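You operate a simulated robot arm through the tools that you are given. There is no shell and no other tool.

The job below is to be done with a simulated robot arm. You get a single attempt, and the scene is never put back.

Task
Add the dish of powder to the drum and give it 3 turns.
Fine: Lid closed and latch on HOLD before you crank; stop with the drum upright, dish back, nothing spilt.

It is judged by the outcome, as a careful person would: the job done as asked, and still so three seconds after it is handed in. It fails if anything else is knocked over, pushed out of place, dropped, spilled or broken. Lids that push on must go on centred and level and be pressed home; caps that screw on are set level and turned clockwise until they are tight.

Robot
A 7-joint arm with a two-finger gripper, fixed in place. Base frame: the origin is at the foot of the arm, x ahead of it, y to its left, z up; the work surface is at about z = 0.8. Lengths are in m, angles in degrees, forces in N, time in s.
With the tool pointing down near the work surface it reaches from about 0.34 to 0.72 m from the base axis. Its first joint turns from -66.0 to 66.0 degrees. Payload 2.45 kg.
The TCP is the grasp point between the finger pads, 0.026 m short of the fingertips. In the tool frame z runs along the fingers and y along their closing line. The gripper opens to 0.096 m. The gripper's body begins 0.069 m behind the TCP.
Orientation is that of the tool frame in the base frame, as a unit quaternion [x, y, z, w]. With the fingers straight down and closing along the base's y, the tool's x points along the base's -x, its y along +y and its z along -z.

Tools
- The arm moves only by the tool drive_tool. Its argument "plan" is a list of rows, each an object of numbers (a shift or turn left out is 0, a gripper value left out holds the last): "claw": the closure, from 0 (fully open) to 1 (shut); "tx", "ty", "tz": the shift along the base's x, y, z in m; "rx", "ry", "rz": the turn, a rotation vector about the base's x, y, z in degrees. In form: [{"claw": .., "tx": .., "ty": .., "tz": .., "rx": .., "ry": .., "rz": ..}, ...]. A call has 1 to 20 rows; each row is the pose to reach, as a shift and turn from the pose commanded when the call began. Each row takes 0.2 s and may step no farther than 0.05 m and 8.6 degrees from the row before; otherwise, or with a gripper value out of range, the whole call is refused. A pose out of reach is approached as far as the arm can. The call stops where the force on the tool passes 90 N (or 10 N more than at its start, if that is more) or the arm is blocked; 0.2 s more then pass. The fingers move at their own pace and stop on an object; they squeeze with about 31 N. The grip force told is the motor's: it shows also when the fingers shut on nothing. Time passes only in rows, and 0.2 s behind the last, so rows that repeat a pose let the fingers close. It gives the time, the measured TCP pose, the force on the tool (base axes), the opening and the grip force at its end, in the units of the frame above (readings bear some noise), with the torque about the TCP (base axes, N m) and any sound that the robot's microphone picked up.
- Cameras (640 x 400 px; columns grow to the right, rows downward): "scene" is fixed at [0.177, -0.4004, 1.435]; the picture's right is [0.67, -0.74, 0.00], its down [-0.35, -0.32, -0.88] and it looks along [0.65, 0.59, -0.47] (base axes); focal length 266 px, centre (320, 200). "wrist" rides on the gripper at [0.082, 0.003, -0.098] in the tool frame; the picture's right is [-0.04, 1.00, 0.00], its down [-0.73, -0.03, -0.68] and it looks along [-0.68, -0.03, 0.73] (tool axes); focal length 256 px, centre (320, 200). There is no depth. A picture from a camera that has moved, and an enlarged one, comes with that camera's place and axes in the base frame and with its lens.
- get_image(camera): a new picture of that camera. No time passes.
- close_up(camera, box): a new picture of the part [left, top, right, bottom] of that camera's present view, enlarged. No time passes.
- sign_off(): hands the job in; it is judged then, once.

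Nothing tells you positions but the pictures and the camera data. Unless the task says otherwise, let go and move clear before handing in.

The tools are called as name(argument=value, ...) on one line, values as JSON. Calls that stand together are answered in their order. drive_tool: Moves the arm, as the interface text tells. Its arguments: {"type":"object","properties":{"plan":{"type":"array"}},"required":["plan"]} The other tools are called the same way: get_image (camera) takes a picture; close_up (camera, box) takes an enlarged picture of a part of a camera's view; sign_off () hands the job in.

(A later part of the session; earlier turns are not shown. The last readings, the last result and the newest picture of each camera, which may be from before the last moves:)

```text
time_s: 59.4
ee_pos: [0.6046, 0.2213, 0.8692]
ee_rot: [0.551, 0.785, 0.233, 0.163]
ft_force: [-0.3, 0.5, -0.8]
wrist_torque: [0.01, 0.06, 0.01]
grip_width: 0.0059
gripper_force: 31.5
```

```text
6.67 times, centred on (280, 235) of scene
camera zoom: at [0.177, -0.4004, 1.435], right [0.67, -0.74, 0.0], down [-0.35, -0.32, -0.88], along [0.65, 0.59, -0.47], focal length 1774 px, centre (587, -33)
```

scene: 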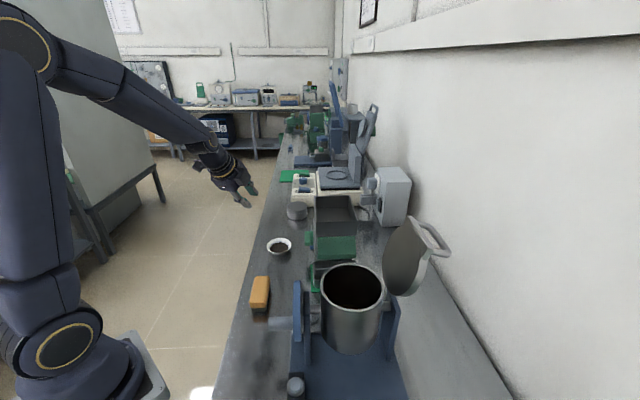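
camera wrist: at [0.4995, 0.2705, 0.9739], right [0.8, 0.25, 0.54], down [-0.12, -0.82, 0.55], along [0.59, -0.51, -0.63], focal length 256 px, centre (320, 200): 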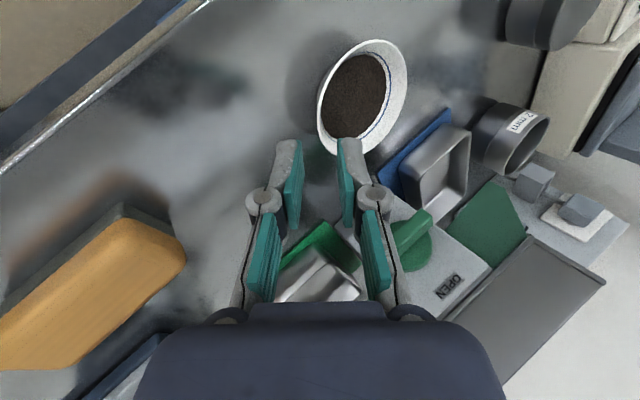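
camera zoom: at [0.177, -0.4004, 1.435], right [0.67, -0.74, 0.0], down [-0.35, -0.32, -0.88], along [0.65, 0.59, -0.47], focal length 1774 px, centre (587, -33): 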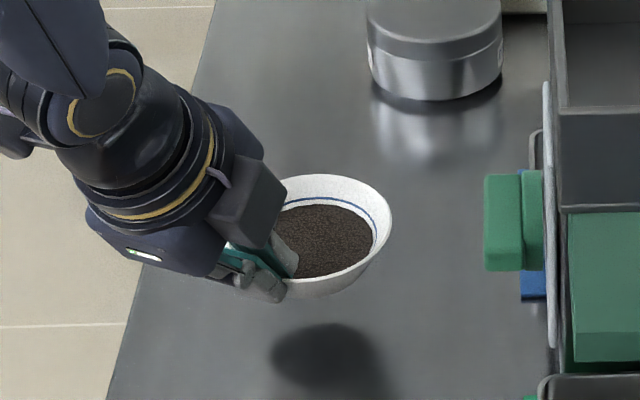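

The dish lifts level and secure. I'll raise it smoothly well above everything, then carry it toward the drum.

drive_tool(plan=[{"tz": 0.02}, {"tz": 0.05}, {"tz": 0.08, "tx": -0.005}, {"tz": 0.11, "tx": -0.012}, {"tz": 0.14, "tx": -0.02}, {"tz": 0.17, "tx": -0.028}, {"tz": 0.2, "tx": -0.036}, {"tz": 0.23, "tx": -0.044}, {"tz": 0.26, "tx": -0.052}, {"tz": 0.29, "tx": -0.06}, {"tz": 0.32, "tx": -0.07}, {"tz": 0.335, "tx": -0.08}, {"tz": 0.34, "tx": -0.085}])

close_up(camera="wrist", box=[220, 20, 420, 220])

```text
time_s: 62.2
ee_pos: [0.5197, 0.221, 1.2092]
ee_rot: [0.55, 0.785, 0.233, 0.163]
ft_force: [1.4, 1.0, -1.7]
wrist_torque: [-0.01, 0.06, 0.0]
grip_width: 0.0059
gripper_force: 31.0
```

```text
2.00 times, centred on (320, 120) of wrist
camera zoom: at [0.4443, 0.2807, 1.2929], right [0.8, 0.25, 0.54], down [-0.12, -0.82, 0.55], along [0.59, -0.51, -0.63], focal length 512 px, centre (320, 360)
```

zoom: 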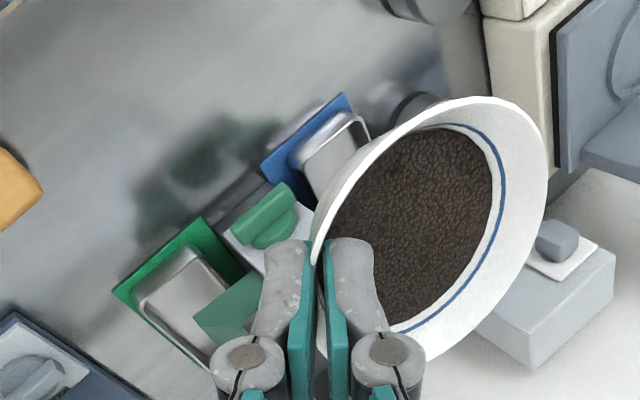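

drive_tool(plan=[{"ty": -0.012, "rz": -1.2, "tx": -0.002}, {"ty": -0.036, "rz": -3.8, "tx": -0.006}, {"ty": -0.062, "rz": -6.5, "tx": -0.01}, {"ty": -0.088, "rz": -9.3, "tx": -0.014}, {"ty": -0.114, "rz": -12, "tx": -0.018}, {"ty": -0.14, "rz": -14.8, "tx": -0.022}, {"ty": -0.166, "rz": -17.5, "tx": -0.026}, {"ty": -0.192, "rz": -20.2, "tx": -0.03}, {"ty": -0.218, "rz": -23, "tx": -0.034}, {"ty": -0.244, "rz": -25.7, "tx": -0.038}, {"ty": -0.27, "rz": -28.5, "tx": -0.042}, {"ty": -0.296, "rz": -31.2, "tx": -0.046}, {"ty": -0.322, "rz": -34, "tx": -0.05}, {"ty": -0.346, "rz": -36.5, "tx": -0.054}, {"ty": -0.366, "rz": -38.6, "tx": -0.057}, {"ty": -0.377, "rz": -39.7, "tx": -0.0585}, {"ty": -0.3796, "rz": -40, "tx": -0.0587}, {"ty": -0.3796, "rz": -40, "tx": -0.0587}])

get_image(camera="wrist")

get_image(camera="scene")

```text
time_s: 66.0
ee_pos: [0.4618, -0.1588, 1.2086]
ee_rot: [0.786, 0.549, 0.163, 0.232]
ft_force: [-0.5, 0.4, -0.4]
wrist_torque: [0.02, 0.0, 0.01]
grip_width: 0.0059
gripper_force: 30.9
```

```text
taken
camera wrist: at [0.4426, -0.0641, 1.2928], right [0.77, -0.32, 0.54], down [-0.62, -0.55, 0.55], along [0.12, -0.77, -0.63], focal length 256 px, centre (320, 200)
```

wrist: 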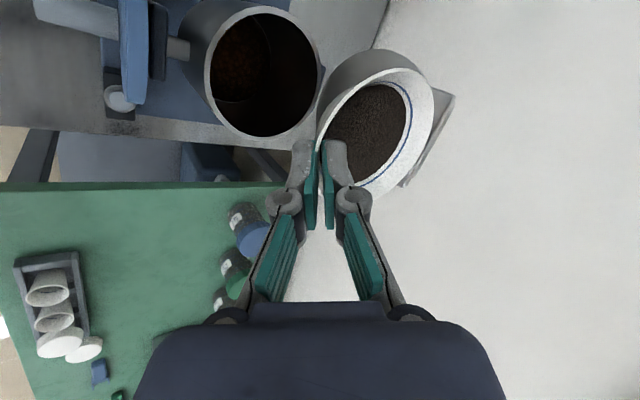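

```text
taken
```

scene: 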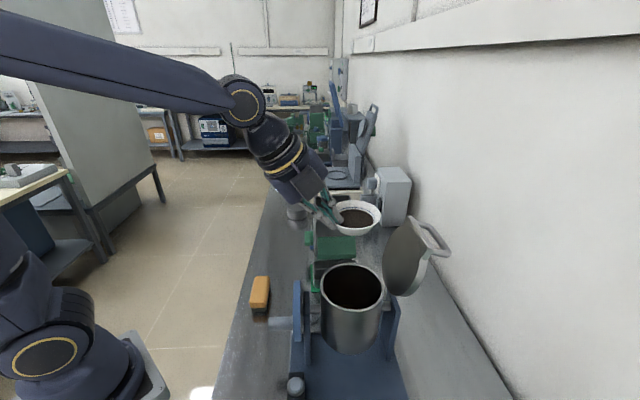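

The dish is over the drum. I'll lower it to just above the opening and check alignment.

drive_tool(plan=[{"tz": -0.015}, {"tz": -0.035}, {"tz": -0.055}, {"tz": -0.075}, {"tz": -0.09}, {"tz": -0.1}, {"tz": -0.1}])

get_image(camera="wrist")

close_up(camera="scene", box=[270, 180, 450, 320])

```text
time_s: 67.6
ee_pos: [0.4609, -0.1588, 1.1089]
ee_rot: [0.786, 0.55, 0.164, 0.233]
ft_force: [-0.8, 0.1, -1.0]
wrist_torque: [0.05, 0.04, 0.01]
grip_width: 0.006
gripper_force: 30.7
```

```text
taken
camera wrist: at [0.4419, -0.0644, 1.1922], right [0.77, -0.32, 0.54], down [-0.62, -0.55, 0.55], along [0.12, -0.77, -0.63], focal length 256 px, centre (320, 200)
```

wrist: 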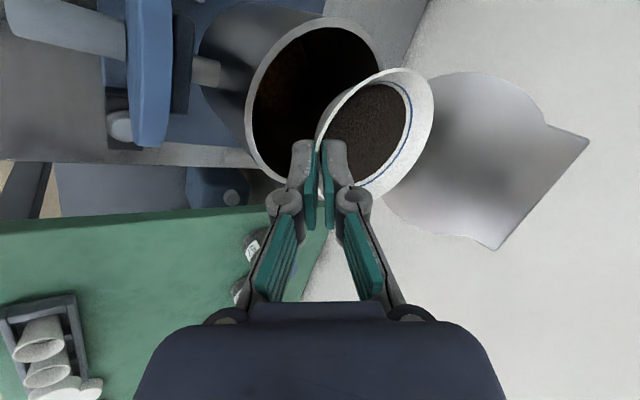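

```text
2.86 times, centred on (360, 250) of scene
camera zoom: at [0.177, -0.4004, 1.435], right [0.67, -0.74, 0.0], down [-0.35, -0.32, -0.88], along [0.65, 0.59, -0.47], focal length 760 px, centre (206, 57)
```

zoom: 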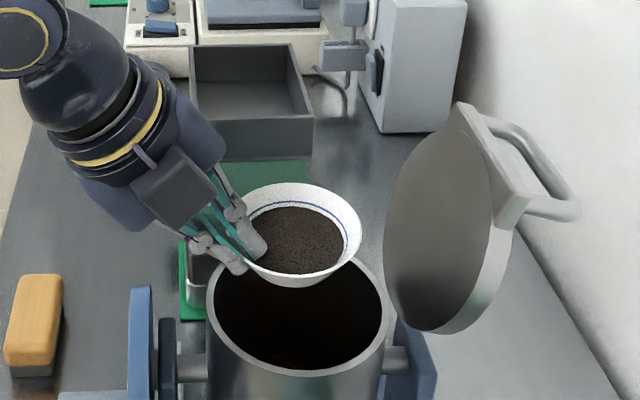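

Aligned with the dish just above the opening. I'll roll it gradually toward the drum opening and watch the powder.

drive_tool(plan=[{"rx": 5.64, "ry": -2.05}, {"rx": 11.3, "ry": -4.1}, {"rx": 16.9, "ry": -6.2}, {"rx": 22.6, "ry": -8.2}, {"rx": 28.2, "ry": -10.3}, {"rx": 33.8, "ry": -12.3}, {"rx": 37.6, "ry": -13.7}, {"rx": 37.6, "ry": -13.7}])

get_image(camera="wrist")

close_up(camera="scene", box=[270, 180, 450, 320])

```text
time_s: 69.4
ee_pos: [0.461, -0.1579, 1.1077]
ee_rot: [0.793, 0.437, 0.423, 0.031]
ft_force: [-0.1, 0.1, -1.0]
wrist_torque: [0.03, 0.04, 0.03]
grip_width: 0.0061
gripper_force: 30.3
```

```text
taken
camera wrist: at [0.4166, -0.133, 1.2254], right [0.66, -0.64, 0.39], down [-0.68, -0.73, -0.05], along [0.32, -0.24, -0.92], focal length 256 px, centre (320, 200)
```

wrist: 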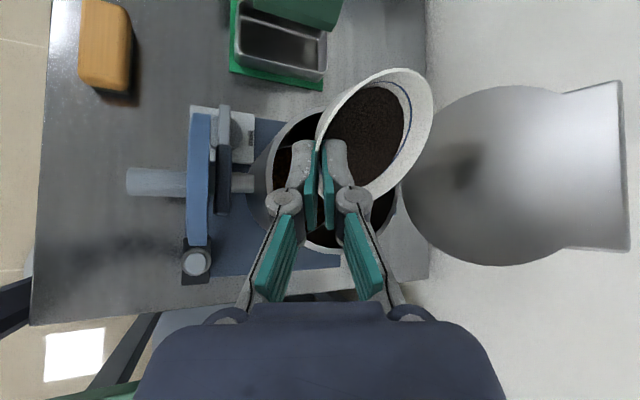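

```text
2.86 times, centred on (360, 250) of scene
camera zoom: at [0.177, -0.4004, 1.435], right [0.67, -0.74, 0.0], down [-0.35, -0.32, -0.88], along [0.65, 0.59, -0.47], focal length 760 px, centre (206, 57)
```

zoom: 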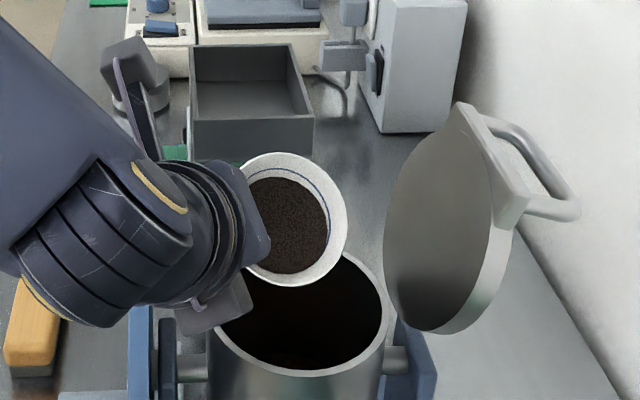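

Powder still holds at 40° and the pouring lip is well inside the opening. Continuing slowly.

drive_tool(plan=[{"rx": 4.7, "ry": -1.7}, {"rx": 9.4, "ry": -3.4, "tx": -0.002, "ty": -0.001}, {"rx": 14.1, "ry": -5.1, "tx": -0.003, "ty": -0.003}, {"rx": 18.8, "ry": -6.8, "tx": -0.005, "ty": -0.005}, {"rx": 18.8, "ry": -6.8, "tx": -0.005, "ty": -0.005}, {"rx": 18.8, "ry": -6.8, "tx": -0.005, "ty": -0.005}])

get_image(camera="wrist")

close_up(camera="scene", box=[270, 180, 450, 320])

```text
time_s: 70.8
ee_pos: [0.4564, -0.1632, 1.1087]
ee_rot: [0.762, 0.36, 0.534, -0.074]
ft_force: [0.6, 0.3, -0.3]
wrist_torque: [-0.01, 0.07, 0.02]
grip_width: 0.0059
gripper_force: 31.1
```

```text
taken
camera wrist: at [0.3979, -0.1764, 1.221], right [0.62, -0.75, 0.24], down [-0.66, -0.66, -0.36], along [0.42, 0.07, -0.9], focal length 256 px, centre (320, 200)
```

wrist: 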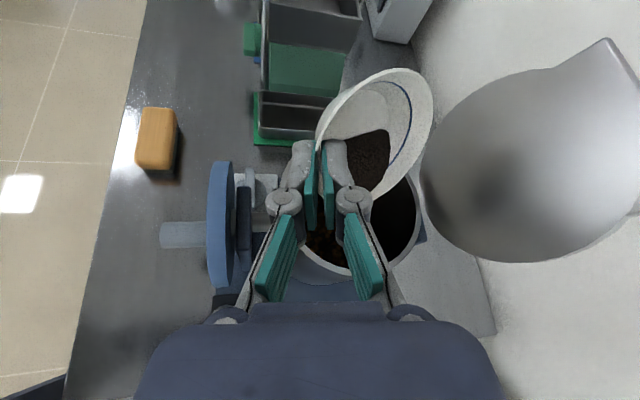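

```text
2.86 times, centred on (360, 250) of scene
camera zoom: at [0.177, -0.4004, 1.435], right [0.67, -0.74, 0.0], down [-0.35, -0.32, -0.88], along [0.65, 0.59, -0.47], focal length 760 px, centre (206, 57)
```

zoom: 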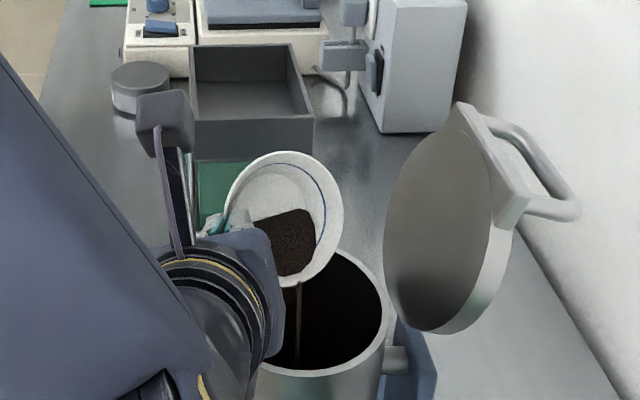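

The powder is pouring cleanly into the drum. I'll keep tilting gradually.

drive_tool(plan=[{"rx": 0, "ry": 0}, {"rx": 0, "ry": 0}, {"rx": 4.7, "ry": -1.7, "tx": -0.001, "ty": -0.002}, {"rx": 4.7, "ry": -1.7, "tx": -0.001, "ty": -0.002}, {"rx": 9.4, "ry": -3.4, "tx": -0.002, "ty": -0.004}, {"rx": 9.4, "ry": -3.4, "tx": -0.002, "ty": -0.004}, {"rx": 14.1, "ry": -5.1, "tx": -0.003, "ty": -0.006}, {"rx": 14.1, "ry": -5.1, "tx": -0.003, "ty": -0.006}, {"rx": 18.8, "ry": -6.8, "tx": -0.004, "ty": -0.009}, {"rx": 18.8, "ry": -6.8, "tx": -0.004, "ty": -0.009}])

get_image(camera="wrist")

close_up(camera="scene", box=[270, 180, 450, 320])

```text
time_s: 73.0
ee_pos: [0.4518, -0.1735, 1.1087]
ee_rot: [0.706, 0.273, 0.629, -0.176]
ft_force: [0.7, -0.3, -1.0]
wrist_torque: [-0.03, 0.04, -0.02]
grip_width: 0.006
gripper_force: 30.8
```

```text
taken
camera wrist: at [0.3818, -0.2196, 1.2034], right [0.6, -0.8, 0.05], down [-0.6, -0.5, -0.63], along [0.53, 0.34, -0.78], focal length 256 px, centre (320, 200)
```

wrist: 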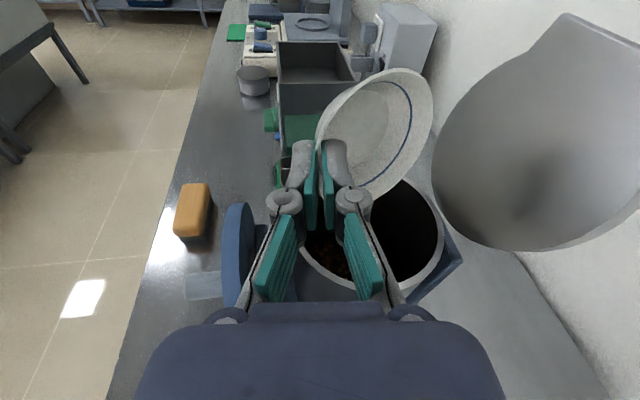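

```text
2.86 times, centred on (360, 250) of scene
camera zoom: at [0.177, -0.4004, 1.435], right [0.67, -0.74, 0.0], down [-0.35, -0.32, -0.88], along [0.65, 0.59, -0.47], focal length 760 px, centre (206, 57)
```

zoom: 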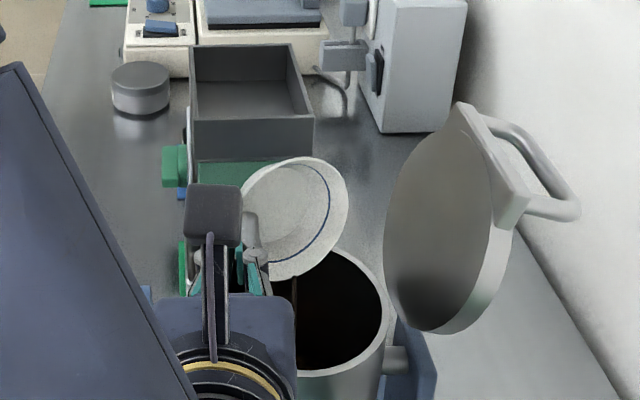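

Nearly empty at 80°. I'll go on to about 112° to empty it fully and hold there.

drive_tool(plan=[{"rx": 5.6, "ry": -2.05, "tx": -0.001, "ty": -0.003}, {"rx": 11.3, "ry": -4.1, "tx": -0.002, "ty": -0.005}, {"rx": 16.9, "ry": -6.2, "tx": -0.003, "ty": -0.007}, {"rx": 22.6, "ry": -8.2, "tx": -0.004, "ty": -0.009}, {"rx": 30, "ry": -10.9, "tx": -0.004, "ty": -0.01}, {"rx": 30, "ry": -10.9, "tx": -0.004, "ty": -0.01}, {"rx": 30, "ry": -10.9, "tx": -0.004, "ty": -0.01}, {"rx": 30, "ry": -10.9, "tx": -0.004, "ty": -0.01}, {"rx": 30, "ry": -10.9, "tx": -0.004, "ty": -0.01}, {"rx": 30, "ry": -10.9, "tx": -0.004, "ty": -0.01}])

close_up(camera="wrist", box=[260, 40, 480, 300])

close_up(camera="scene", box=[270, 180, 450, 320])

```text
time_s: 75.2
ee_pos: [0.448, -0.1843, 1.1088]
ee_rot: [0.574, 0.115, 0.742, -0.327]
ft_force: [0.7, -0.5, -0.9]
wrist_torque: [0.01, 0.06, 0.0]
grip_width: 0.0059
gripper_force: 31.0
```

```text
1.54 times, centred on (370, 170) of wrist
camera zoom: at [0.3641, -0.2668, 1.1528], right [0.62, -0.75, -0.24], down [-0.45, -0.09, -0.89], along [0.64, 0.66, -0.39], focal length 394 px, centre (243, 246)
```

zoom: 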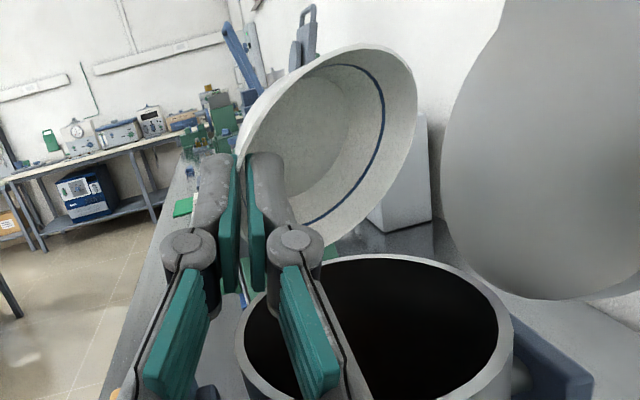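

```text
2.86 times, centred on (360, 250) of scene
camera zoom: at [0.177, -0.4004, 1.435], right [0.67, -0.74, 0.0], down [-0.35, -0.32, -0.88], along [0.65, 0.59, -0.47], focal length 760 px, centre (206, 57)
```

zoom: 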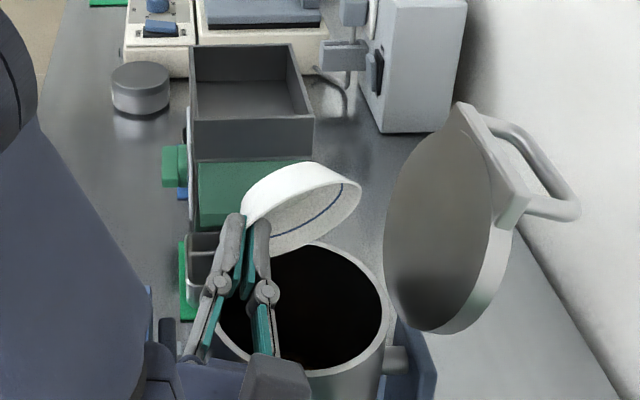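

The dish is empty. I'll raise and roll it back level.

drive_tool(plan=[{"tz": 0.02}, {"tz": 0.04, "rx": -7.5, "ry": 2.72}, {"tz": 0.05, "rx": -15, "ry": 5.45}, {"tz": 0.06, "rx": -22.5, "ry": 8.17}, {"tz": 0.07, "rx": -30, "ry": 10.9}, {"tz": 0.08, "rx": -37.6, "ry": 13.65}, {"tz": 0.09, "rx": -45.1, "ry": 16.4}, {"tz": 0.1, "rx": -52.6, "ry": 19.1}, {"tz": 0.1, "rx": -60.1, "ry": 21.8}, {"tz": 0.1, "rx": -67.6, "ry": 24.55}, {"tz": 0.1, "rx": -75.1, "ry": 27.3}, {"tz": 0.1, "rx": -82.7, "ry": 30}, {"tz": 0.1, "rx": -90.2, "ry": 32.75}, {"tz": 0.1, "rx": -97.7, "ry": 35.5}, {"tz": 0.1, "rx": -105.2, "ry": 38.2}, {"tz": 0.1, "rx": -105.2, "ry": 38.2, "tx": 0.013, "ty": 0.024}, {"tz": 0.1, "rx": -105.2, "ry": 38.2, "tx": 0.013, "ty": 0.024}])

get_image(camera="wrist")

close_up(camera="scene", box=[240, 180, 450, 350])

```text
time_s: 78.8
ee_pos: [0.4607, -0.1574, 1.209]
ee_rot: [0.785, 0.551, 0.163, 0.233]
ft_force: [0.0, 0.0, -0.6]
wrist_torque: [0.0, 0.02, 0.01]
grip_width: 0.0061
gripper_force: 30.9
```

```text
taken
camera wrist: at [0.4415, -0.0636, 1.2934], right [0.77, -0.32, 0.54], down [-0.62, -0.55, 0.55], along [0.12, -0.77, -0.63], focal length 256 px, centre (320, 200)
```

wrist: 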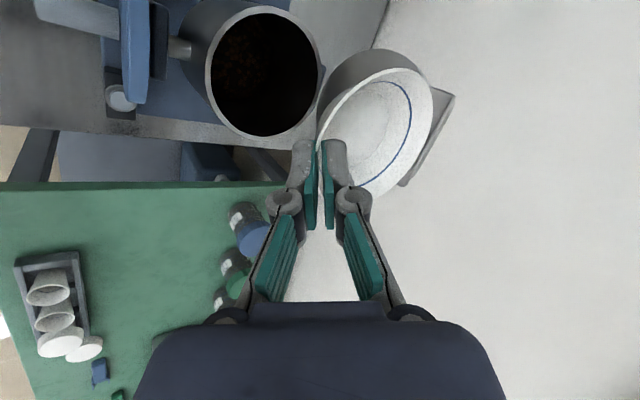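

```text
2.35 times, centred on (345, 265) of scene
camera zoom: at [0.177, -0.4004, 1.435], right [0.67, -0.74, 0.0], down [-0.35, -0.32, -0.88], along [0.65, 0.59, -0.47], focal length 626 px, centre (261, 47)
```

zoom: 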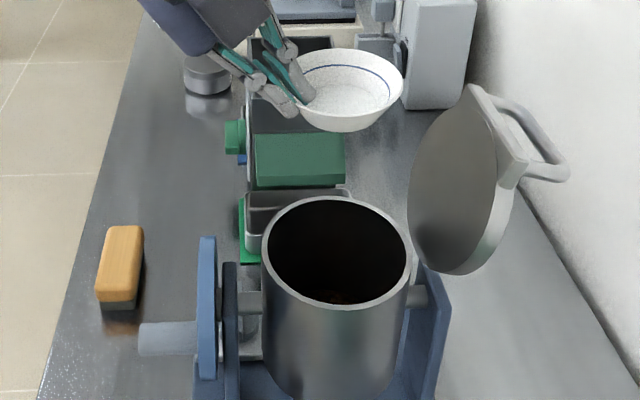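

Empty dish, no spill visible. Carrying it back to its place.

drive_tool(plan=[{"ty": 0.02, "rz": 2.1, "tx": 0.003}, {"ty": 0.05, "rz": 5.3, "tx": 0.008}, {"ty": 0.09, "rz": 9.5, "tx": 0.014}, {"ty": 0.13, "rz": 13.7, "tx": 0.02}, {"ty": 0.17, "rz": 17.9, "tx": 0.026}, {"ty": 0.21, "rz": 22.1, "tx": 0.032}, {"ty": 0.25, "rz": 26.3, "tx": 0.038}, {"ty": 0.29, "rz": 30.5, "tx": 0.044}, {"ty": 0.33, "rz": 34.7, "tx": 0.05}, {"ty": 0.36, "rz": 38, "tx": 0.055}, {"ty": 0.3796, "rz": 40, "tx": 0.0587}, {"ty": 0.3796, "rz": 40, "tx": 0.0587}])

drive_tool(plan=[{"tz": -0.02, "tx": 0.01}, {"tz": -0.05, "tx": 0.025}, {"tz": -0.09, "tx": 0.04}, {"tz": -0.13, "tx": 0.055}, {"tz": -0.17, "tx": 0.068}, {"tz": -0.21, "tx": 0.078}, {"tz": -0.25, "tx": 0.085}, {"tz": -0.29, "tx": 0.085}, {"tz": -0.32, "tx": 0.085}, {"tz": -0.34, "tx": 0.085}, {"tz": -0.34, "tx": 0.085}])

close_up(camera="scene", box=[245, 205, 315, 265])

```text
time_s: 81.4
ee_pos: [0.5207, 0.2214, 1.2089]
ee_rot: [0.551, 0.785, 0.232, 0.163]
ft_force: [-0.4, 0.4, -1.2]
wrist_torque: [-0.01, 0.04, -0.03]
grip_width: 0.0058
gripper_force: 31.7
```

```text
time_s: 83.8
ee_pos: [0.6049, 0.2201, 0.868]
ee_rot: [0.549, 0.786, 0.233, 0.164]
ft_force: [-0.4, -0.2, -1.0]
wrist_torque: [0.01, 0.05, 0.0]
grip_width: 0.0063
gripper_force: 31.3
```

```text
6.67 times, centred on (280, 235) of scene
camera zoom: at [0.177, -0.4004, 1.435], right [0.67, -0.74, 0.0], down [-0.35, -0.32, -0.88], along [0.65, 0.59, -0.47], focal length 1774 px, centre (587, -33)
```

zoom: 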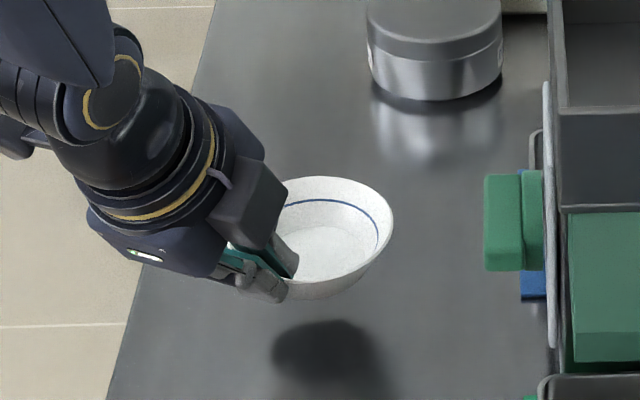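

drive_tool(plan=[{"tz": -0.01}, {"tz": -0.019}, {"tz": -0.025}, {"tz": -0.029}, {"tz": -0.029}])

close_up(camera="scene", box=[245, 205, 315, 265])

```text
time_s: 85.0
ee_pos: [0.6058, 0.2208, 0.8407]
ee_rot: [0.549, 0.786, 0.234, 0.165]
ft_force: [-4.8, -1.6, 12.2]
wrist_torque: [-0.06, -0.15, -0.04]
grip_width: 0.006
gripper_force: 30.5
```

```text
6.67 times, centred on (280, 235) of scene
camera zoom: at [0.1766, -0.4005, 1.435], right [0.67, -0.74, 0.0], down [-0.35, -0.32, -0.88], along [0.65, 0.59, -0.47], focal length 1774 px, centre (587, -33)
```

zoom: 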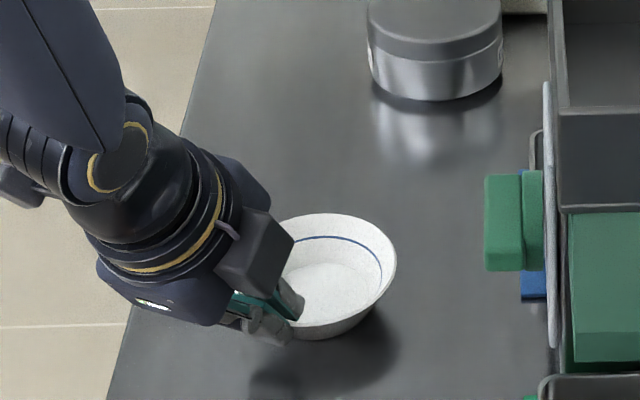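

Touching down with light contact (12 N). I'll ease 1 mm, open slightly, and back out along the tool axis.

drive_tool(plan=[{"tz": 0.0015}, {"tz": 0.0015, "claw": 0.93}, {"tz": 0.0015, "claw": 0.86}, {"tz": 0.0015, "claw": 0.8}, {"tz": 0.0015, "claw": 0.8}, {"tz": 0.0141, "tx": -0.0077, "ty": -0.0028, "claw": 0.8}, {"tz": 0.031, "tx": -0.018, "ty": -0.0066, "claw": 0.8}, {"tz": 0.052, "tx": -0.031, "ty": -0.0113, "claw": 0.8}, {"tz": 0.085, "tx": -0.051, "ty": -0.0186, "claw": 0.8}, {"tz": 0.12, "tx": -0.071, "ty": -0.026, "claw": 0.8}])

close_up(camera="scene", box=[245, 205, 315, 265])

get_image(camera="wrist")

```text
time_s: 87.2
ee_pos: [0.5333, 0.1923, 0.9593]
ee_rot: [0.55, 0.785, 0.232, 0.163]
ft_force: [0.0, 0.3, 0.3]
wrist_torque: [0.0, 0.0, -0.03]
grip_width: 0.0192
gripper_force: 0.0
```

```text
6.67 times, centred on (280, 235) of scene
camera zoom: at [0.177, -0.4004, 1.435], right [0.67, -0.74, 0.0], down [-0.35, -0.32, -0.88], along [0.65, 0.59, -0.47], focal length 1774 px, centre (587, -33)
```

zoom: 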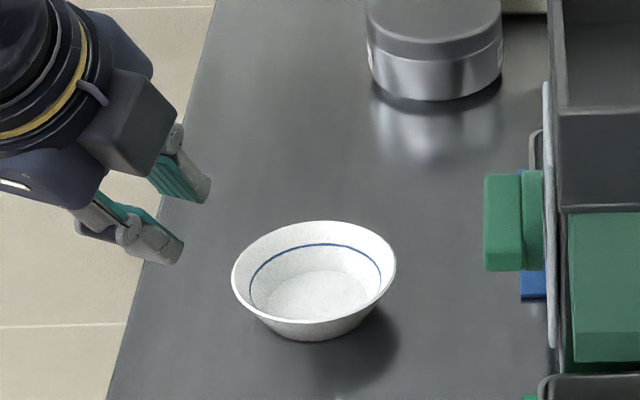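

```text
taken
camera wrist: at [0.4586, 0.2538, 1.0433], right [0.8, 0.25, 0.54], down [-0.12, -0.82, 0.55], along [0.59, -0.51, -0.63], focal length 256 px, centre (320, 200)
```

wrist: 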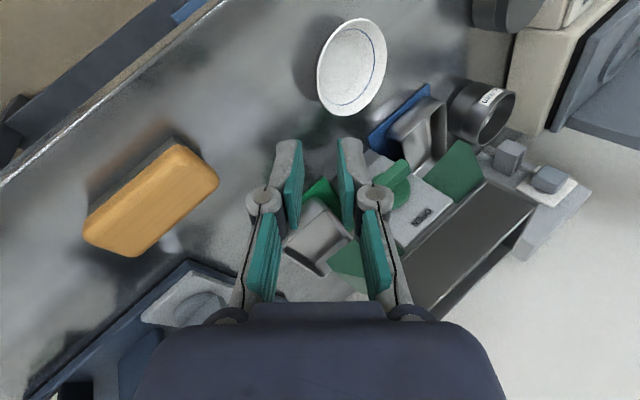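

The dish is back exactly where it was. Now I rise, level the tool and turn back to the orientation used for the lid handle.

drive_tool(plan=[{"tz": 0.045}, {"tz": 0.09, "rx": -2.8, "ry": 7.7}, {"tz": 0.135, "rx": -5.65, "ry": 15.5}, {"tz": 0.18, "rx": -8.5, "ry": 23.2}, {"tz": 0.225, "rx": -11.3, "ry": 31, "tx": -0.01}, {"tz": 0.27, "rx": -11.3, "ry": 31, "tx": -0.03}, {"tz": 0.31, "rx": -11.3, "ry": 31, "tx": -0.05}, {"tz": 0.32, "rx": -11.3, "ry": 31, "tx": -0.07, "ty": -0.03}])

drive_tool(plan=[{"rz": 8.2, "ty": -0.02}, {"rz": 16.4, "ty": -0.04}, {"rz": 24.6, "ty": -0.06}, {"rz": 32.8, "ty": -0.08}, {"rz": 41, "ty": -0.1}, {"rz": 49.2, "ty": -0.12}, {"rz": 57.4, "ty": -0.14}, {"rz": 65.6, "ty": -0.16}, {"rz": 73.8, "ty": -0.18}, {"rz": 82, "ty": -0.2}, {"rz": 90, "ty": -0.22}, {"rz": 98, "ty": -0.23}, {"rz": 106, "ty": -0.24}, {"rz": 113, "ty": -0.25}, {"rz": 115, "ty": -0.26}])

get_image(camera="wrist")

get_image(camera="scene")

```text
time_s: 89.0
ee_pos: [0.4629, 0.1639, 1.2767]
ee_rot: [0.573, 0.819, 0.0, 0.001]
ft_force: [0.7, -0.9, 0.0]
wrist_torque: [0.0, 0.01, 0.0]
grip_width: 0.0191
gripper_force: 0.2
```

```text
time_s: 92.2
ee_pos: [0.4643, -0.0953, 1.2797]
ee_rot: [-0.384, 0.923, 0.0, 0.001]
ft_force: [-0.6, 0.3, -0.1]
wrist_torque: [-0.01, 0.01, -0.02]
grip_width: 0.0194
gripper_force: 0.0
```

```text
taken
camera wrist: at [0.4051, -0.1505, 1.3779], right [-0.68, 0.73, 0.0], down [0.54, 0.5, 0.68], along [0.5, 0.46, -0.73], focal length 256 px, centre (320, 200)
```

wrist: 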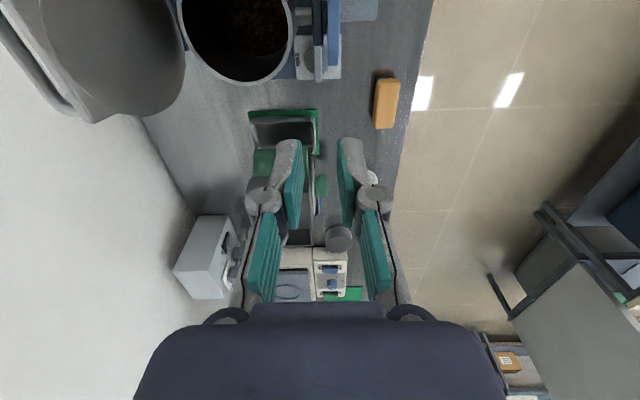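

```text
taken
```

scene: 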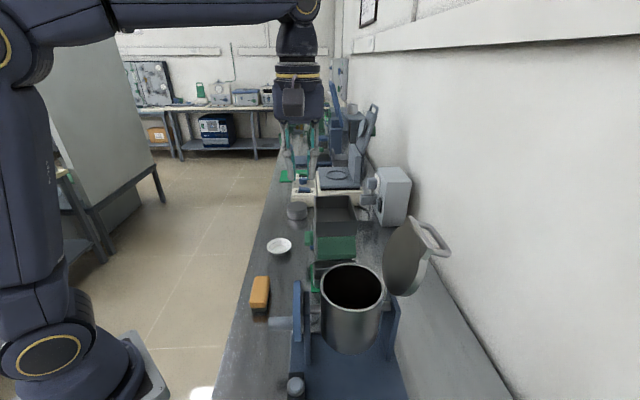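

drive_tool(plan=[{"tx": 0.03, "ty": -0.04, "claw": 0.54}, {"tx": 0.06, "ty": -0.075, "rx": -2.8, "ry": -2.8}, {"tx": 0.085, "ty": -0.11, "rx": -5.6, "ry": -5.6}, {"tx": 0.11, "ty": -0.145, "tz": -0.01, "rx": -8.5, "ry": -8.5}, {"tx": 0.13, "ty": -0.18, "tz": -0.03, "rx": -8.5, "ry": -8.5}, {"tx": 0.139, "ty": -0.194, "tz": -0.05, "rx": -8.5, "ry": -8.5}, {"tx": 0.139, "ty": -0.194, "tz": -0.05, "rx": -8.5, "ry": -8.5}])

get_image(camera="wrist")

close_up(camera="scene", box=[340, 150, 480, 310])

```text
time_s: 93.8
ee_pos: [0.6023, -0.2901, 1.2291]
ee_rot: [-0.381, 0.919, -0.097, 0.041]
ft_force: [-0.4, 0.2, -0.6]
wrist_torque: [0.01, 0.02, -0.04]
grip_width: 0.0442
gripper_force: 0.1
```

```text
taken
camera wrist: at [0.5278, -0.3306, 1.3237], right [-0.66, 0.72, -0.21], down [0.44, 0.6, 0.67], along [0.61, 0.35, -0.71], focal length 256 px, centre (320, 200)
```

wrist: 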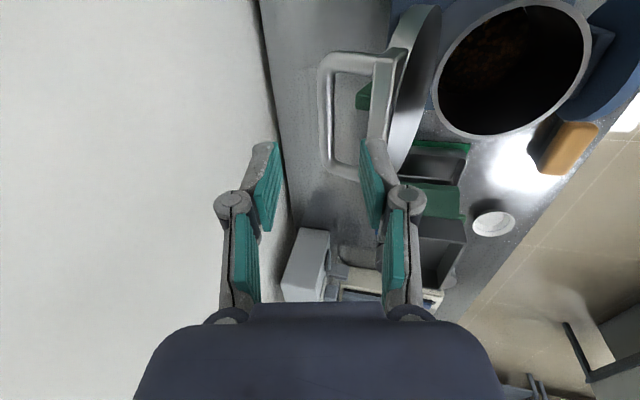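

```text
2.50 times, centred on (410, 230) of scene
camera zoom: at [0.177, -0.4004, 1.435], right [0.67, -0.74, 0.0], down [-0.35, -0.32, -0.88], along [0.65, 0.59, -0.47], focal length 665 px, centre (95, 125)
```

zoom: 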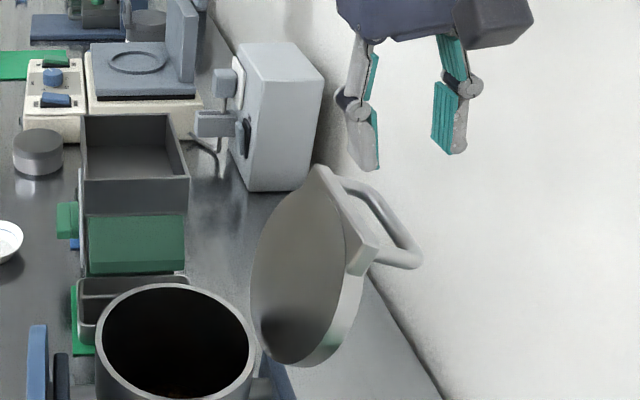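

The handle bar is now at about n=0.649, z≈1.13 (lid ≈117° open). I'll narrow the gap to 3 cm and descend partway, then check.

drive_tool(plan=[{"claw": 0.69}, {"claw": 0.69, "tx": 0.006, "ty": -0.002, "tz": -0.025, "rx": 1.4, "ry": 1.4}, {"claw": 0.69, "tx": 0.012, "ty": -0.0035, "tz": -0.049, "rx": 2.8, "ry": 2.8}, {"claw": 0.69, "tx": 0.012, "ty": -0.0035, "tz": -0.049, "rx": 2.8, "ry": 2.8}])

get_image(camera="wrist")

close_up(camera="scene", box=[340, 150, 480, 310])

```text
time_s: 94.8
ee_pos: [0.6148, -0.2936, 1.1805]
ee_rot: [-0.381, 0.922, -0.064, 0.026]
ft_force: [-0.2, 0.6, 0.0]
wrist_torque: [0.02, 0.03, -0.01]
grip_width: 0.0298
gripper_force: 0.0
```

```text
taken
camera wrist: at [0.5452, -0.3385, 1.2774], right [-0.67, 0.73, -0.14], down [0.47, 0.56, 0.68], along [0.57, 0.39, -0.72], focal length 256 px, centre (320, 200)
```

wrist: 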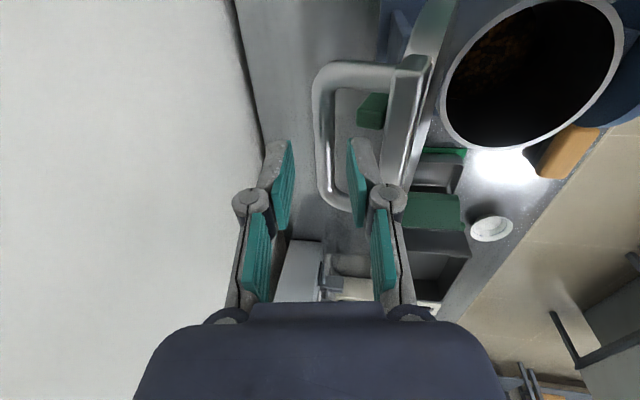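

```text
2.50 times, centred on (410, 230) of scene
camera zoom: at [0.177, -0.4004, 1.435], right [0.67, -0.74, 0.0], down [-0.35, -0.32, -0.88], along [0.65, 0.59, -0.47], focal length 665 px, centre (95, 125)
```

zoom: 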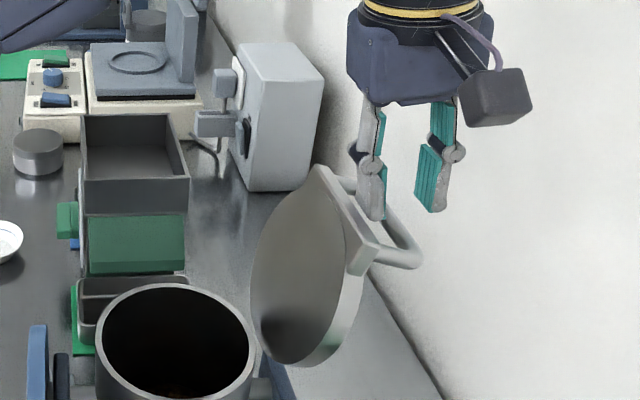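

The bar is centred between the fingers. Descending along the tool axis and closing.

drive_tool(plan=[{"tx": 0.0015, "ty": -0.0015, "tz": -0.015}, {"tx": 0.003, "ty": -0.003, "tz": -0.03}, {"tx": 0.0045, "ty": -0.0045, "tz": -0.0455}, {"tx": 0.0045, "ty": -0.0045, "tz": -0.0455}])

get_image(camera="wrist")

close_up(camera="scene", box=[340, 150, 480, 310])

```text
time_s: 95.8
ee_pos: [0.6207, -0.2971, 1.1348]
ee_rot: [-0.381, 0.922, -0.066, 0.027]
ft_force: [0.5, -1.0, 0.7]
wrist_torque: [0.02, 0.01, 0.01]
grip_width: 0.0293
gripper_force: 0.1
```

```text
taken
camera wrist: at [0.5504, -0.3427, 1.2318], right [-0.67, 0.73, -0.14], down [0.47, 0.57, 0.68], along [0.57, 0.39, -0.72], focal length 256 px, centre (320, 200)
```

wrist: 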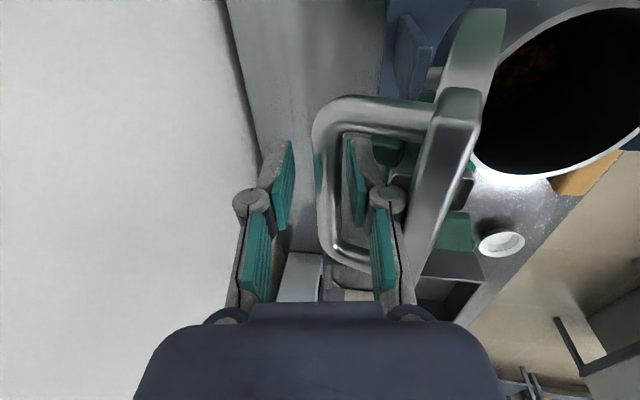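

```text
2.50 times, centred on (410, 230) of scene
camera zoom: at [0.177, -0.4004, 1.435], right [0.67, -0.74, 0.0], down [-0.35, -0.32, -0.88], along [0.65, 0.59, -0.47], focal length 665 px, centre (95, 125)
```

zoom: 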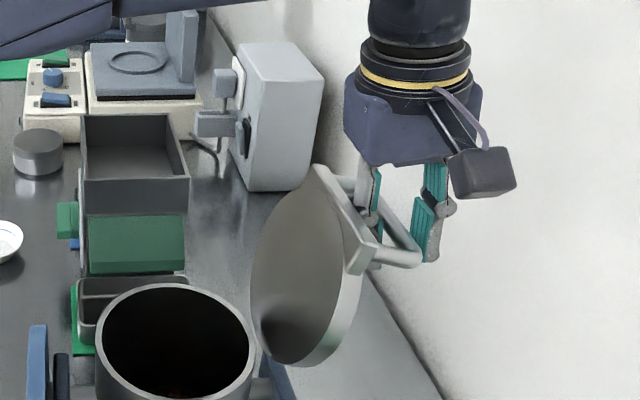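

drive_tool(plan=[{"claw": 0.85}, {"claw": 1}, {"claw": 1}, {"claw": 1}])

get_image(camera="wrist")

```text
time_s: 96.8
ee_pos: [0.6171, -0.2943, 1.1343]
ee_rot: [-0.383, 0.922, -0.057, 0.023]
ft_force: [-29.1, 27.1, -9.2]
wrist_torque: [-0.32, 0.06, -0.13]
grip_width: 0.0111
gripper_force: 38.3
```

```text
taken
camera wrist: at [0.549, -0.3403, 1.2308], right [-0.67, 0.73, -0.12], down [0.48, 0.56, 0.68], along [0.56, 0.4, -0.73], focal length 256 px, centre (320, 200)
```

wrist: 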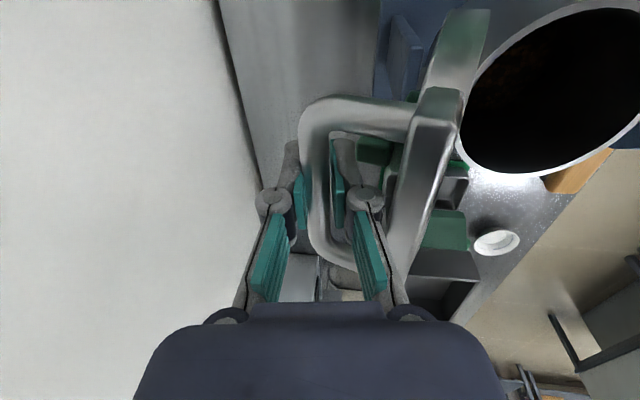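

Gripped; the lid was at its stop. Now I guide it closed along the same arc.

drive_tool(plan=[{"tx": -0.0067, "ty": 0.0067, "tz": 0.0058}, {"tx": -0.0134, "ty": 0.0134, "tz": 0.0119}, {"tx": -0.019, "ty": 0.019, "tz": 0.017}, {"tx": -0.0245, "ty": 0.0245, "tz": 0.0217}, {"tx": -0.0305, "ty": 0.0305, "tz": 0.0257}, {"tx": -0.0366, "ty": 0.0366, "tz": 0.0292}, {"tx": -0.0366, "ty": 0.0366, "tz": 0.0292}])

close_up(camera="scene", box=[340, 150, 480, 310])

```text
time_s: 98.4
ee_pos: [0.5829, -0.2605, 1.1611]
ee_rot: [-0.382, 0.922, -0.063, 0.025]
ft_force: [-5.4, 4.3, -26.2]
wrist_torque: [-0.12, 0.05, -0.04]
grip_width: 0.011
gripper_force: 38.4
```

```text
2.50 times, centred on (410, 230) of scene
camera zoom: at [0.1773, -0.4004, 1.4349], right [0.67, -0.74, 0.0], down [-0.35, -0.32, -0.88], along [0.65, 0.59, -0.47], focal length 665 px, centre (95, 125)
```

zoom: 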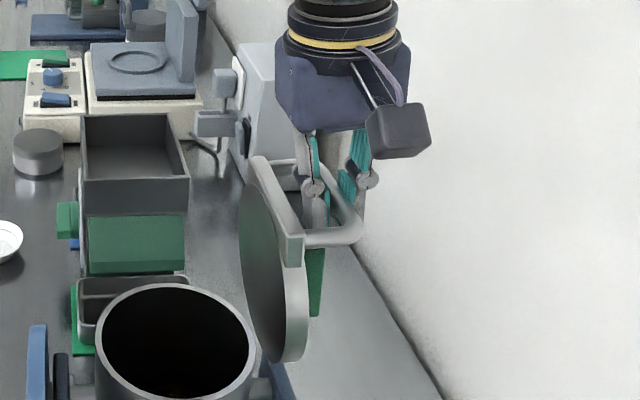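

drive_tool(plan=[{"tx": -0.0064, "ty": 0.0064, "tz": -0.0005}, {"tx": -0.0128, "ty": 0.0128, "tz": 0.0014}, {"tx": -0.0194, "ty": 0.0194, "tz": 0.0026}, {"tx": -0.0259, "ty": 0.0259, "tz": 0.0033}, {"tx": -0.0325, "ty": 0.0325, "tz": 0.0033}, {"tx": -0.0391, "ty": 0.0391, "tz": 0.0025}, {"tx": -0.0456, "ty": 0.0456, "tz": 0.0011}, {"tx": -0.052, "ty": 0.052, "tz": -0.0008}, {"tx": -0.052, "ty": 0.052, "tz": -0.0008}])

close_up(camera="scene", box=[290, 150, 450, 310])

```text
time_s: 100.4
ee_pos: [0.5305, -0.2099, 1.1647]
ee_rot: [-0.382, 0.921, -0.064, 0.028]
ft_force: [-1.5, 0.3, 2.2]
wrist_torque: [0.01, -0.1, -0.04]
grip_width: 0.0108
gripper_force: 38.4
```

```text
2.50 times, centred on (370, 230) of scene
camera zoom: at [0.177, -0.4003, 1.435], right [0.67, -0.74, 0.0], down [-0.35, -0.32, -0.88], along [0.65, 0.59, -0.47], focal length 665 px, centre (195, 125)
```

zoom: 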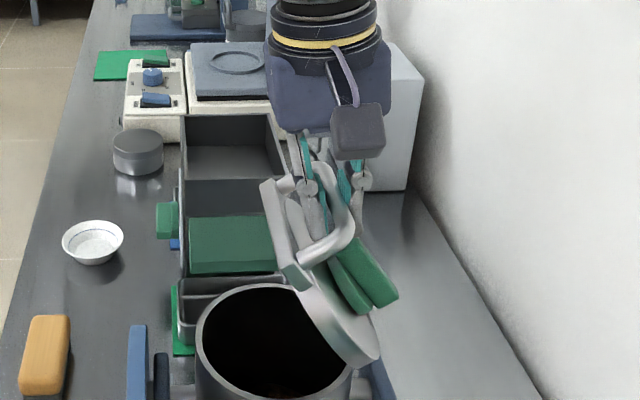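

drive_tool(plan=[{"tx": -0.0064, "ty": 0.0064, "tz": -0.0026}, {"tx": -0.0125, "ty": 0.0125, "tz": -0.0058}, {"tx": -0.0185, "ty": 0.0185, "tz": -0.0097}, {"tx": -0.0244, "ty": 0.0244, "tz": -0.014}, {"tx": -0.0299, "ty": 0.0299, "tz": -0.0191, "rx": -2.8, "ry": -2.8}, {"tx": -0.035, "ty": 0.035, "tz": -0.0243, "rx": -5.7, "ry": -5.7}, {"tx": -0.0399, "ty": 0.0399, "tz": -0.0303, "rx": -8.5, "ry": -8.5}, {"tx": -0.0445, "ty": 0.0445, "tz": -0.0367, "rx": -11.3, "ry": -11.3}, {"tx": -0.0488, "ty": 0.0488, "tz": -0.0435, "rx": -14.1, "ry": -14.1}, {"tx": -0.0525, "ty": 0.0525, "tz": -0.0505, "rx": -17, "ry": -17}, {"tx": -0.0525, "ty": 0.0525, "tz": -0.0505, "rx": -17, "ry": -17}])

close_up(camera="scene", box=[270, 170, 430, 310])

```text
time_s: 102.8
ee_pos: [0.477, -0.1559, 1.1136]
ee_rot: [-0.368, 0.888, -0.256, 0.105]
ft_force: [-12.5, 10.5, 9.7]
wrist_torque: [-0.06, 0.13, -0.35]
grip_width: 0.0111
gripper_force: 38.0
```

```text
2.86 times, centred on (350, 240) of scene
camera zoom: at [0.1764, -0.4, 1.4352], right [0.67, -0.74, 0.0], down [-0.35, -0.32, -0.88], along [0.65, 0.59, -0.47], focal length 760 px, centre (234, 86)
```

zoom: 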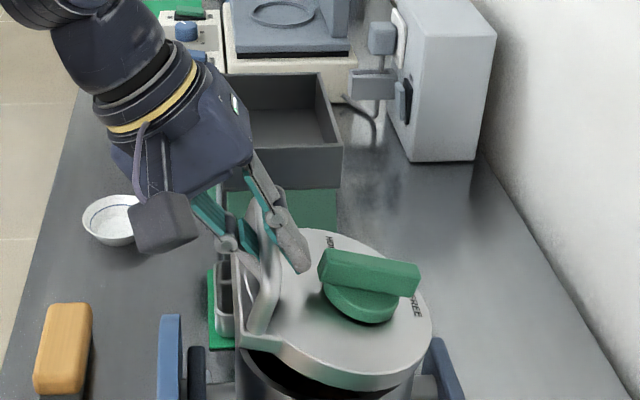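

drive_tool(plan=[{"tx": -0.0045, "ty": 0.0045, "tz": -0.0072, "rx": -2.8, "ry": -2.8}, {"tx": -0.0078, "ty": 0.0078, "tz": -0.015, "rx": -5.7, "ry": -5.7}, {"tx": -0.0105, "ty": 0.0105, "tz": -0.0232, "rx": -8.5, "ry": -8.5}, {"tx": -0.0122, "ty": 0.0122, "tz": -0.0297, "rx": -9.2, "ry": -9.2}, {"tx": -0.0132, "ty": 0.0132, "tz": -0.0341, "rx": -9.2, "ry": -9.2}, {"tx": -0.0132, "ty": 0.0132, "tz": -0.0341, "rx": -9.2, "ry": -9.2}])

close_up(camera="scene", box=[270, 190, 430, 310])

```text
time_s: 104.2
ee_pos: [0.4641, -0.1438, 1.0798]
ee_rot: [-0.353, 0.853, -0.356, 0.148]
ft_force: [-12.2, 8.2, 21.3]
wrist_torque: [-0.04, 0.05, -0.36]
grip_width: 0.0111
gripper_force: 38.5
```

```text
3.33 times, centred on (350, 250) of scene
camera zoom: at [0.1763, -0.4, 1.4352], right [0.67, -0.74, 0.0], down [-0.35, -0.32, -0.88], along [0.65, 0.59, -0.47], focal length 887 px, centre (220, 33)
```

zoom: 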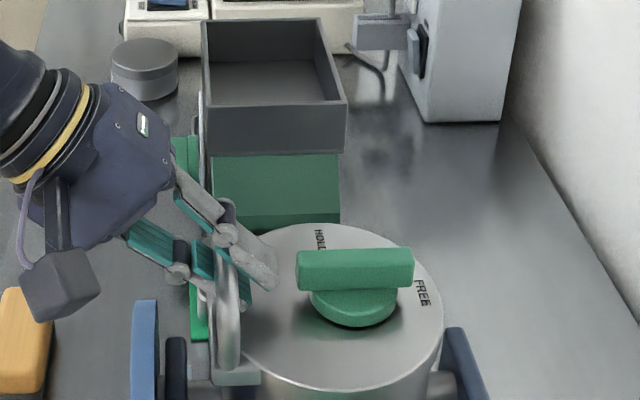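

The lid is fully closed (labels match their original positions). I'll release, back off along the tool axis, and check.

drive_tool(plan=[{"claw": 0.9}, {"claw": 0.8}, {"claw": 0.8}, {"claw": 0.8, "tx": -0.0075, "ty": 0.0075, "tz": 0.0106}, {"claw": 0.75, "tx": -0.015, "ty": 0.015, "tz": 0.0212}, {"claw": 0.7, "tx": -0.025, "ty": 0.025, "tz": 0.035}, {"claw": 0.6, "tx": -0.03, "ty": 0.03, "tz": 0.075}, {"claw": 0.6, "tx": -0.03, "ty": 0.03, "tz": 0.12}])

close_up(camera="scene", box=[270, 190, 430, 310])

get_image(camera="wrist")

```text
time_s: 106.0
ee_pos: [0.4372, -0.1132, 1.2013]
ee_rot: [-0.354, 0.853, -0.354, 0.146]
ft_force: [-0.3, -0.4, 0.2]
wrist_torque: [0.05, 0.01, -0.01]
grip_width: 0.0385
gripper_force: 0.1
```

```text
3.33 times, centred on (350, 250) of scene
camera zoom: at [0.177, -0.4004, 1.435], right [0.67, -0.74, 0.0], down [-0.35, -0.32, -0.88], along [0.65, 0.59, -0.47], focal length 887 px, centre (220, 33)
```

zoom: 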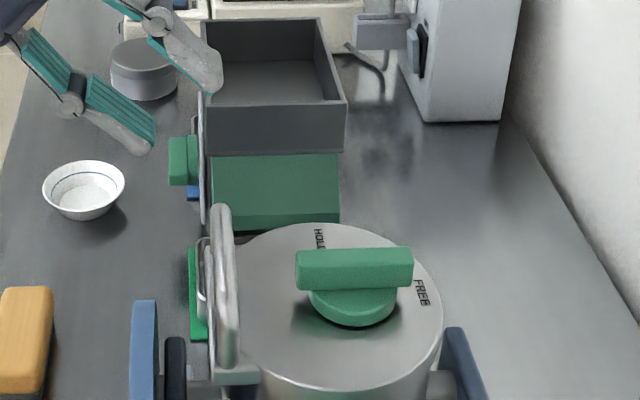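

```text
taken
camera wrist: at [0.3286, -0.1193, 1.2683], right [-0.47, 0.53, -0.71], down [0.19, 0.84, 0.5], along [0.86, 0.1, -0.5], focal length 256 px, centre (320, 200)
```

wrist: 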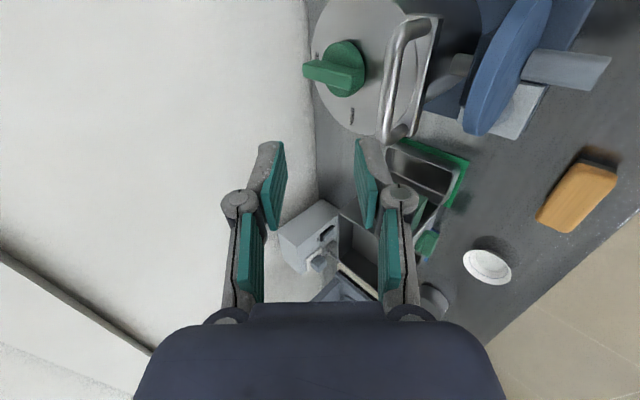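

Lid closed flush. Next: level the tool, turn to straddle the knob bar at FREE, and turn it back to HOLD.

drive_tool(plan=[{"rx": 5.3, "ry": 5.3, "tz": 0.01}, {"rx": 10.6, "ry": 10.6, "tz": 0.02}, {"rx": 15.9, "ry": 15.9, "tz": 0.03}, {"rx": 21.2, "ry": 21.2, "tz": 0.03}, {"rx": 26.5, "ry": 26.5, "tz": 0.03}, {"rx": 31.8, "ry": 31.8, "tz": 0.03}, {"rx": 31.8, "ry": 31.8, "tz": 0.03}])

drive_tool(plan=[{"rz": -8.2, "tx": 0.0075, "ty": -0.0075}, {"rz": -16.4, "tx": 0.015, "ty": -0.015}, {"rz": -24.6, "tx": 0.022, "ty": -0.022}, {"rz": -32.8, "tx": 0.03, "ty": -0.03}, {"rz": -41, "tx": 0.037, "ty": -0.037}, {"rz": -49.2, "tx": 0.045, "ty": -0.045}, {"rz": -57.4, "tx": 0.052, "ty": -0.052}, {"rz": -65.6, "tx": 0.06, "ty": -0.06}, {"rz": -73.8, "tx": 0.067, "ty": -0.067}, {"rz": -82, "tx": 0.075, "ty": -0.075}, {"rz": -90, "tx": 0.0815, "ty": -0.081}, {"rz": -90, "tx": 0.0815, "ty": -0.081, "claw": 0.5}, {"rz": -90, "tx": 0.0815, "ty": -0.081, "claw": 0.5}])

get_image(camera="wrist")

```text
time_s: 107.6
ee_pos: [0.4352, -0.1131, 1.2289]
ee_rot: [-0.383, 0.924, 0.001, 0.001]
ft_force: [0.5, 0.2, -0.6]
wrist_torque: [0.0, -0.01, 0.02]
grip_width: 0.0383
gripper_force: 0.0
```

```text
time_s: 110.4
ee_pos: [0.5156, -0.1944, 1.2293]
ee_rot: [0.382, 0.924, -0.001, -0.001]
ft_force: [-0.9, 1.0, 0.8]
wrist_torque: [0.01, -0.04, -0.02]
grip_width: 0.048
gripper_force: 0.1
```

```text
taken
camera wrist: at [0.4612, -0.1331, 1.327], right [0.74, 0.68, 0.0], down [0.5, -0.54, 0.68], along [0.46, -0.5, -0.73], focal length 256 px, centre (320, 200)
```

wrist: 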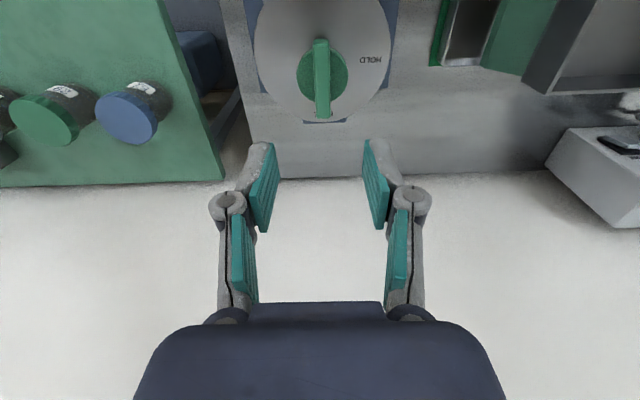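

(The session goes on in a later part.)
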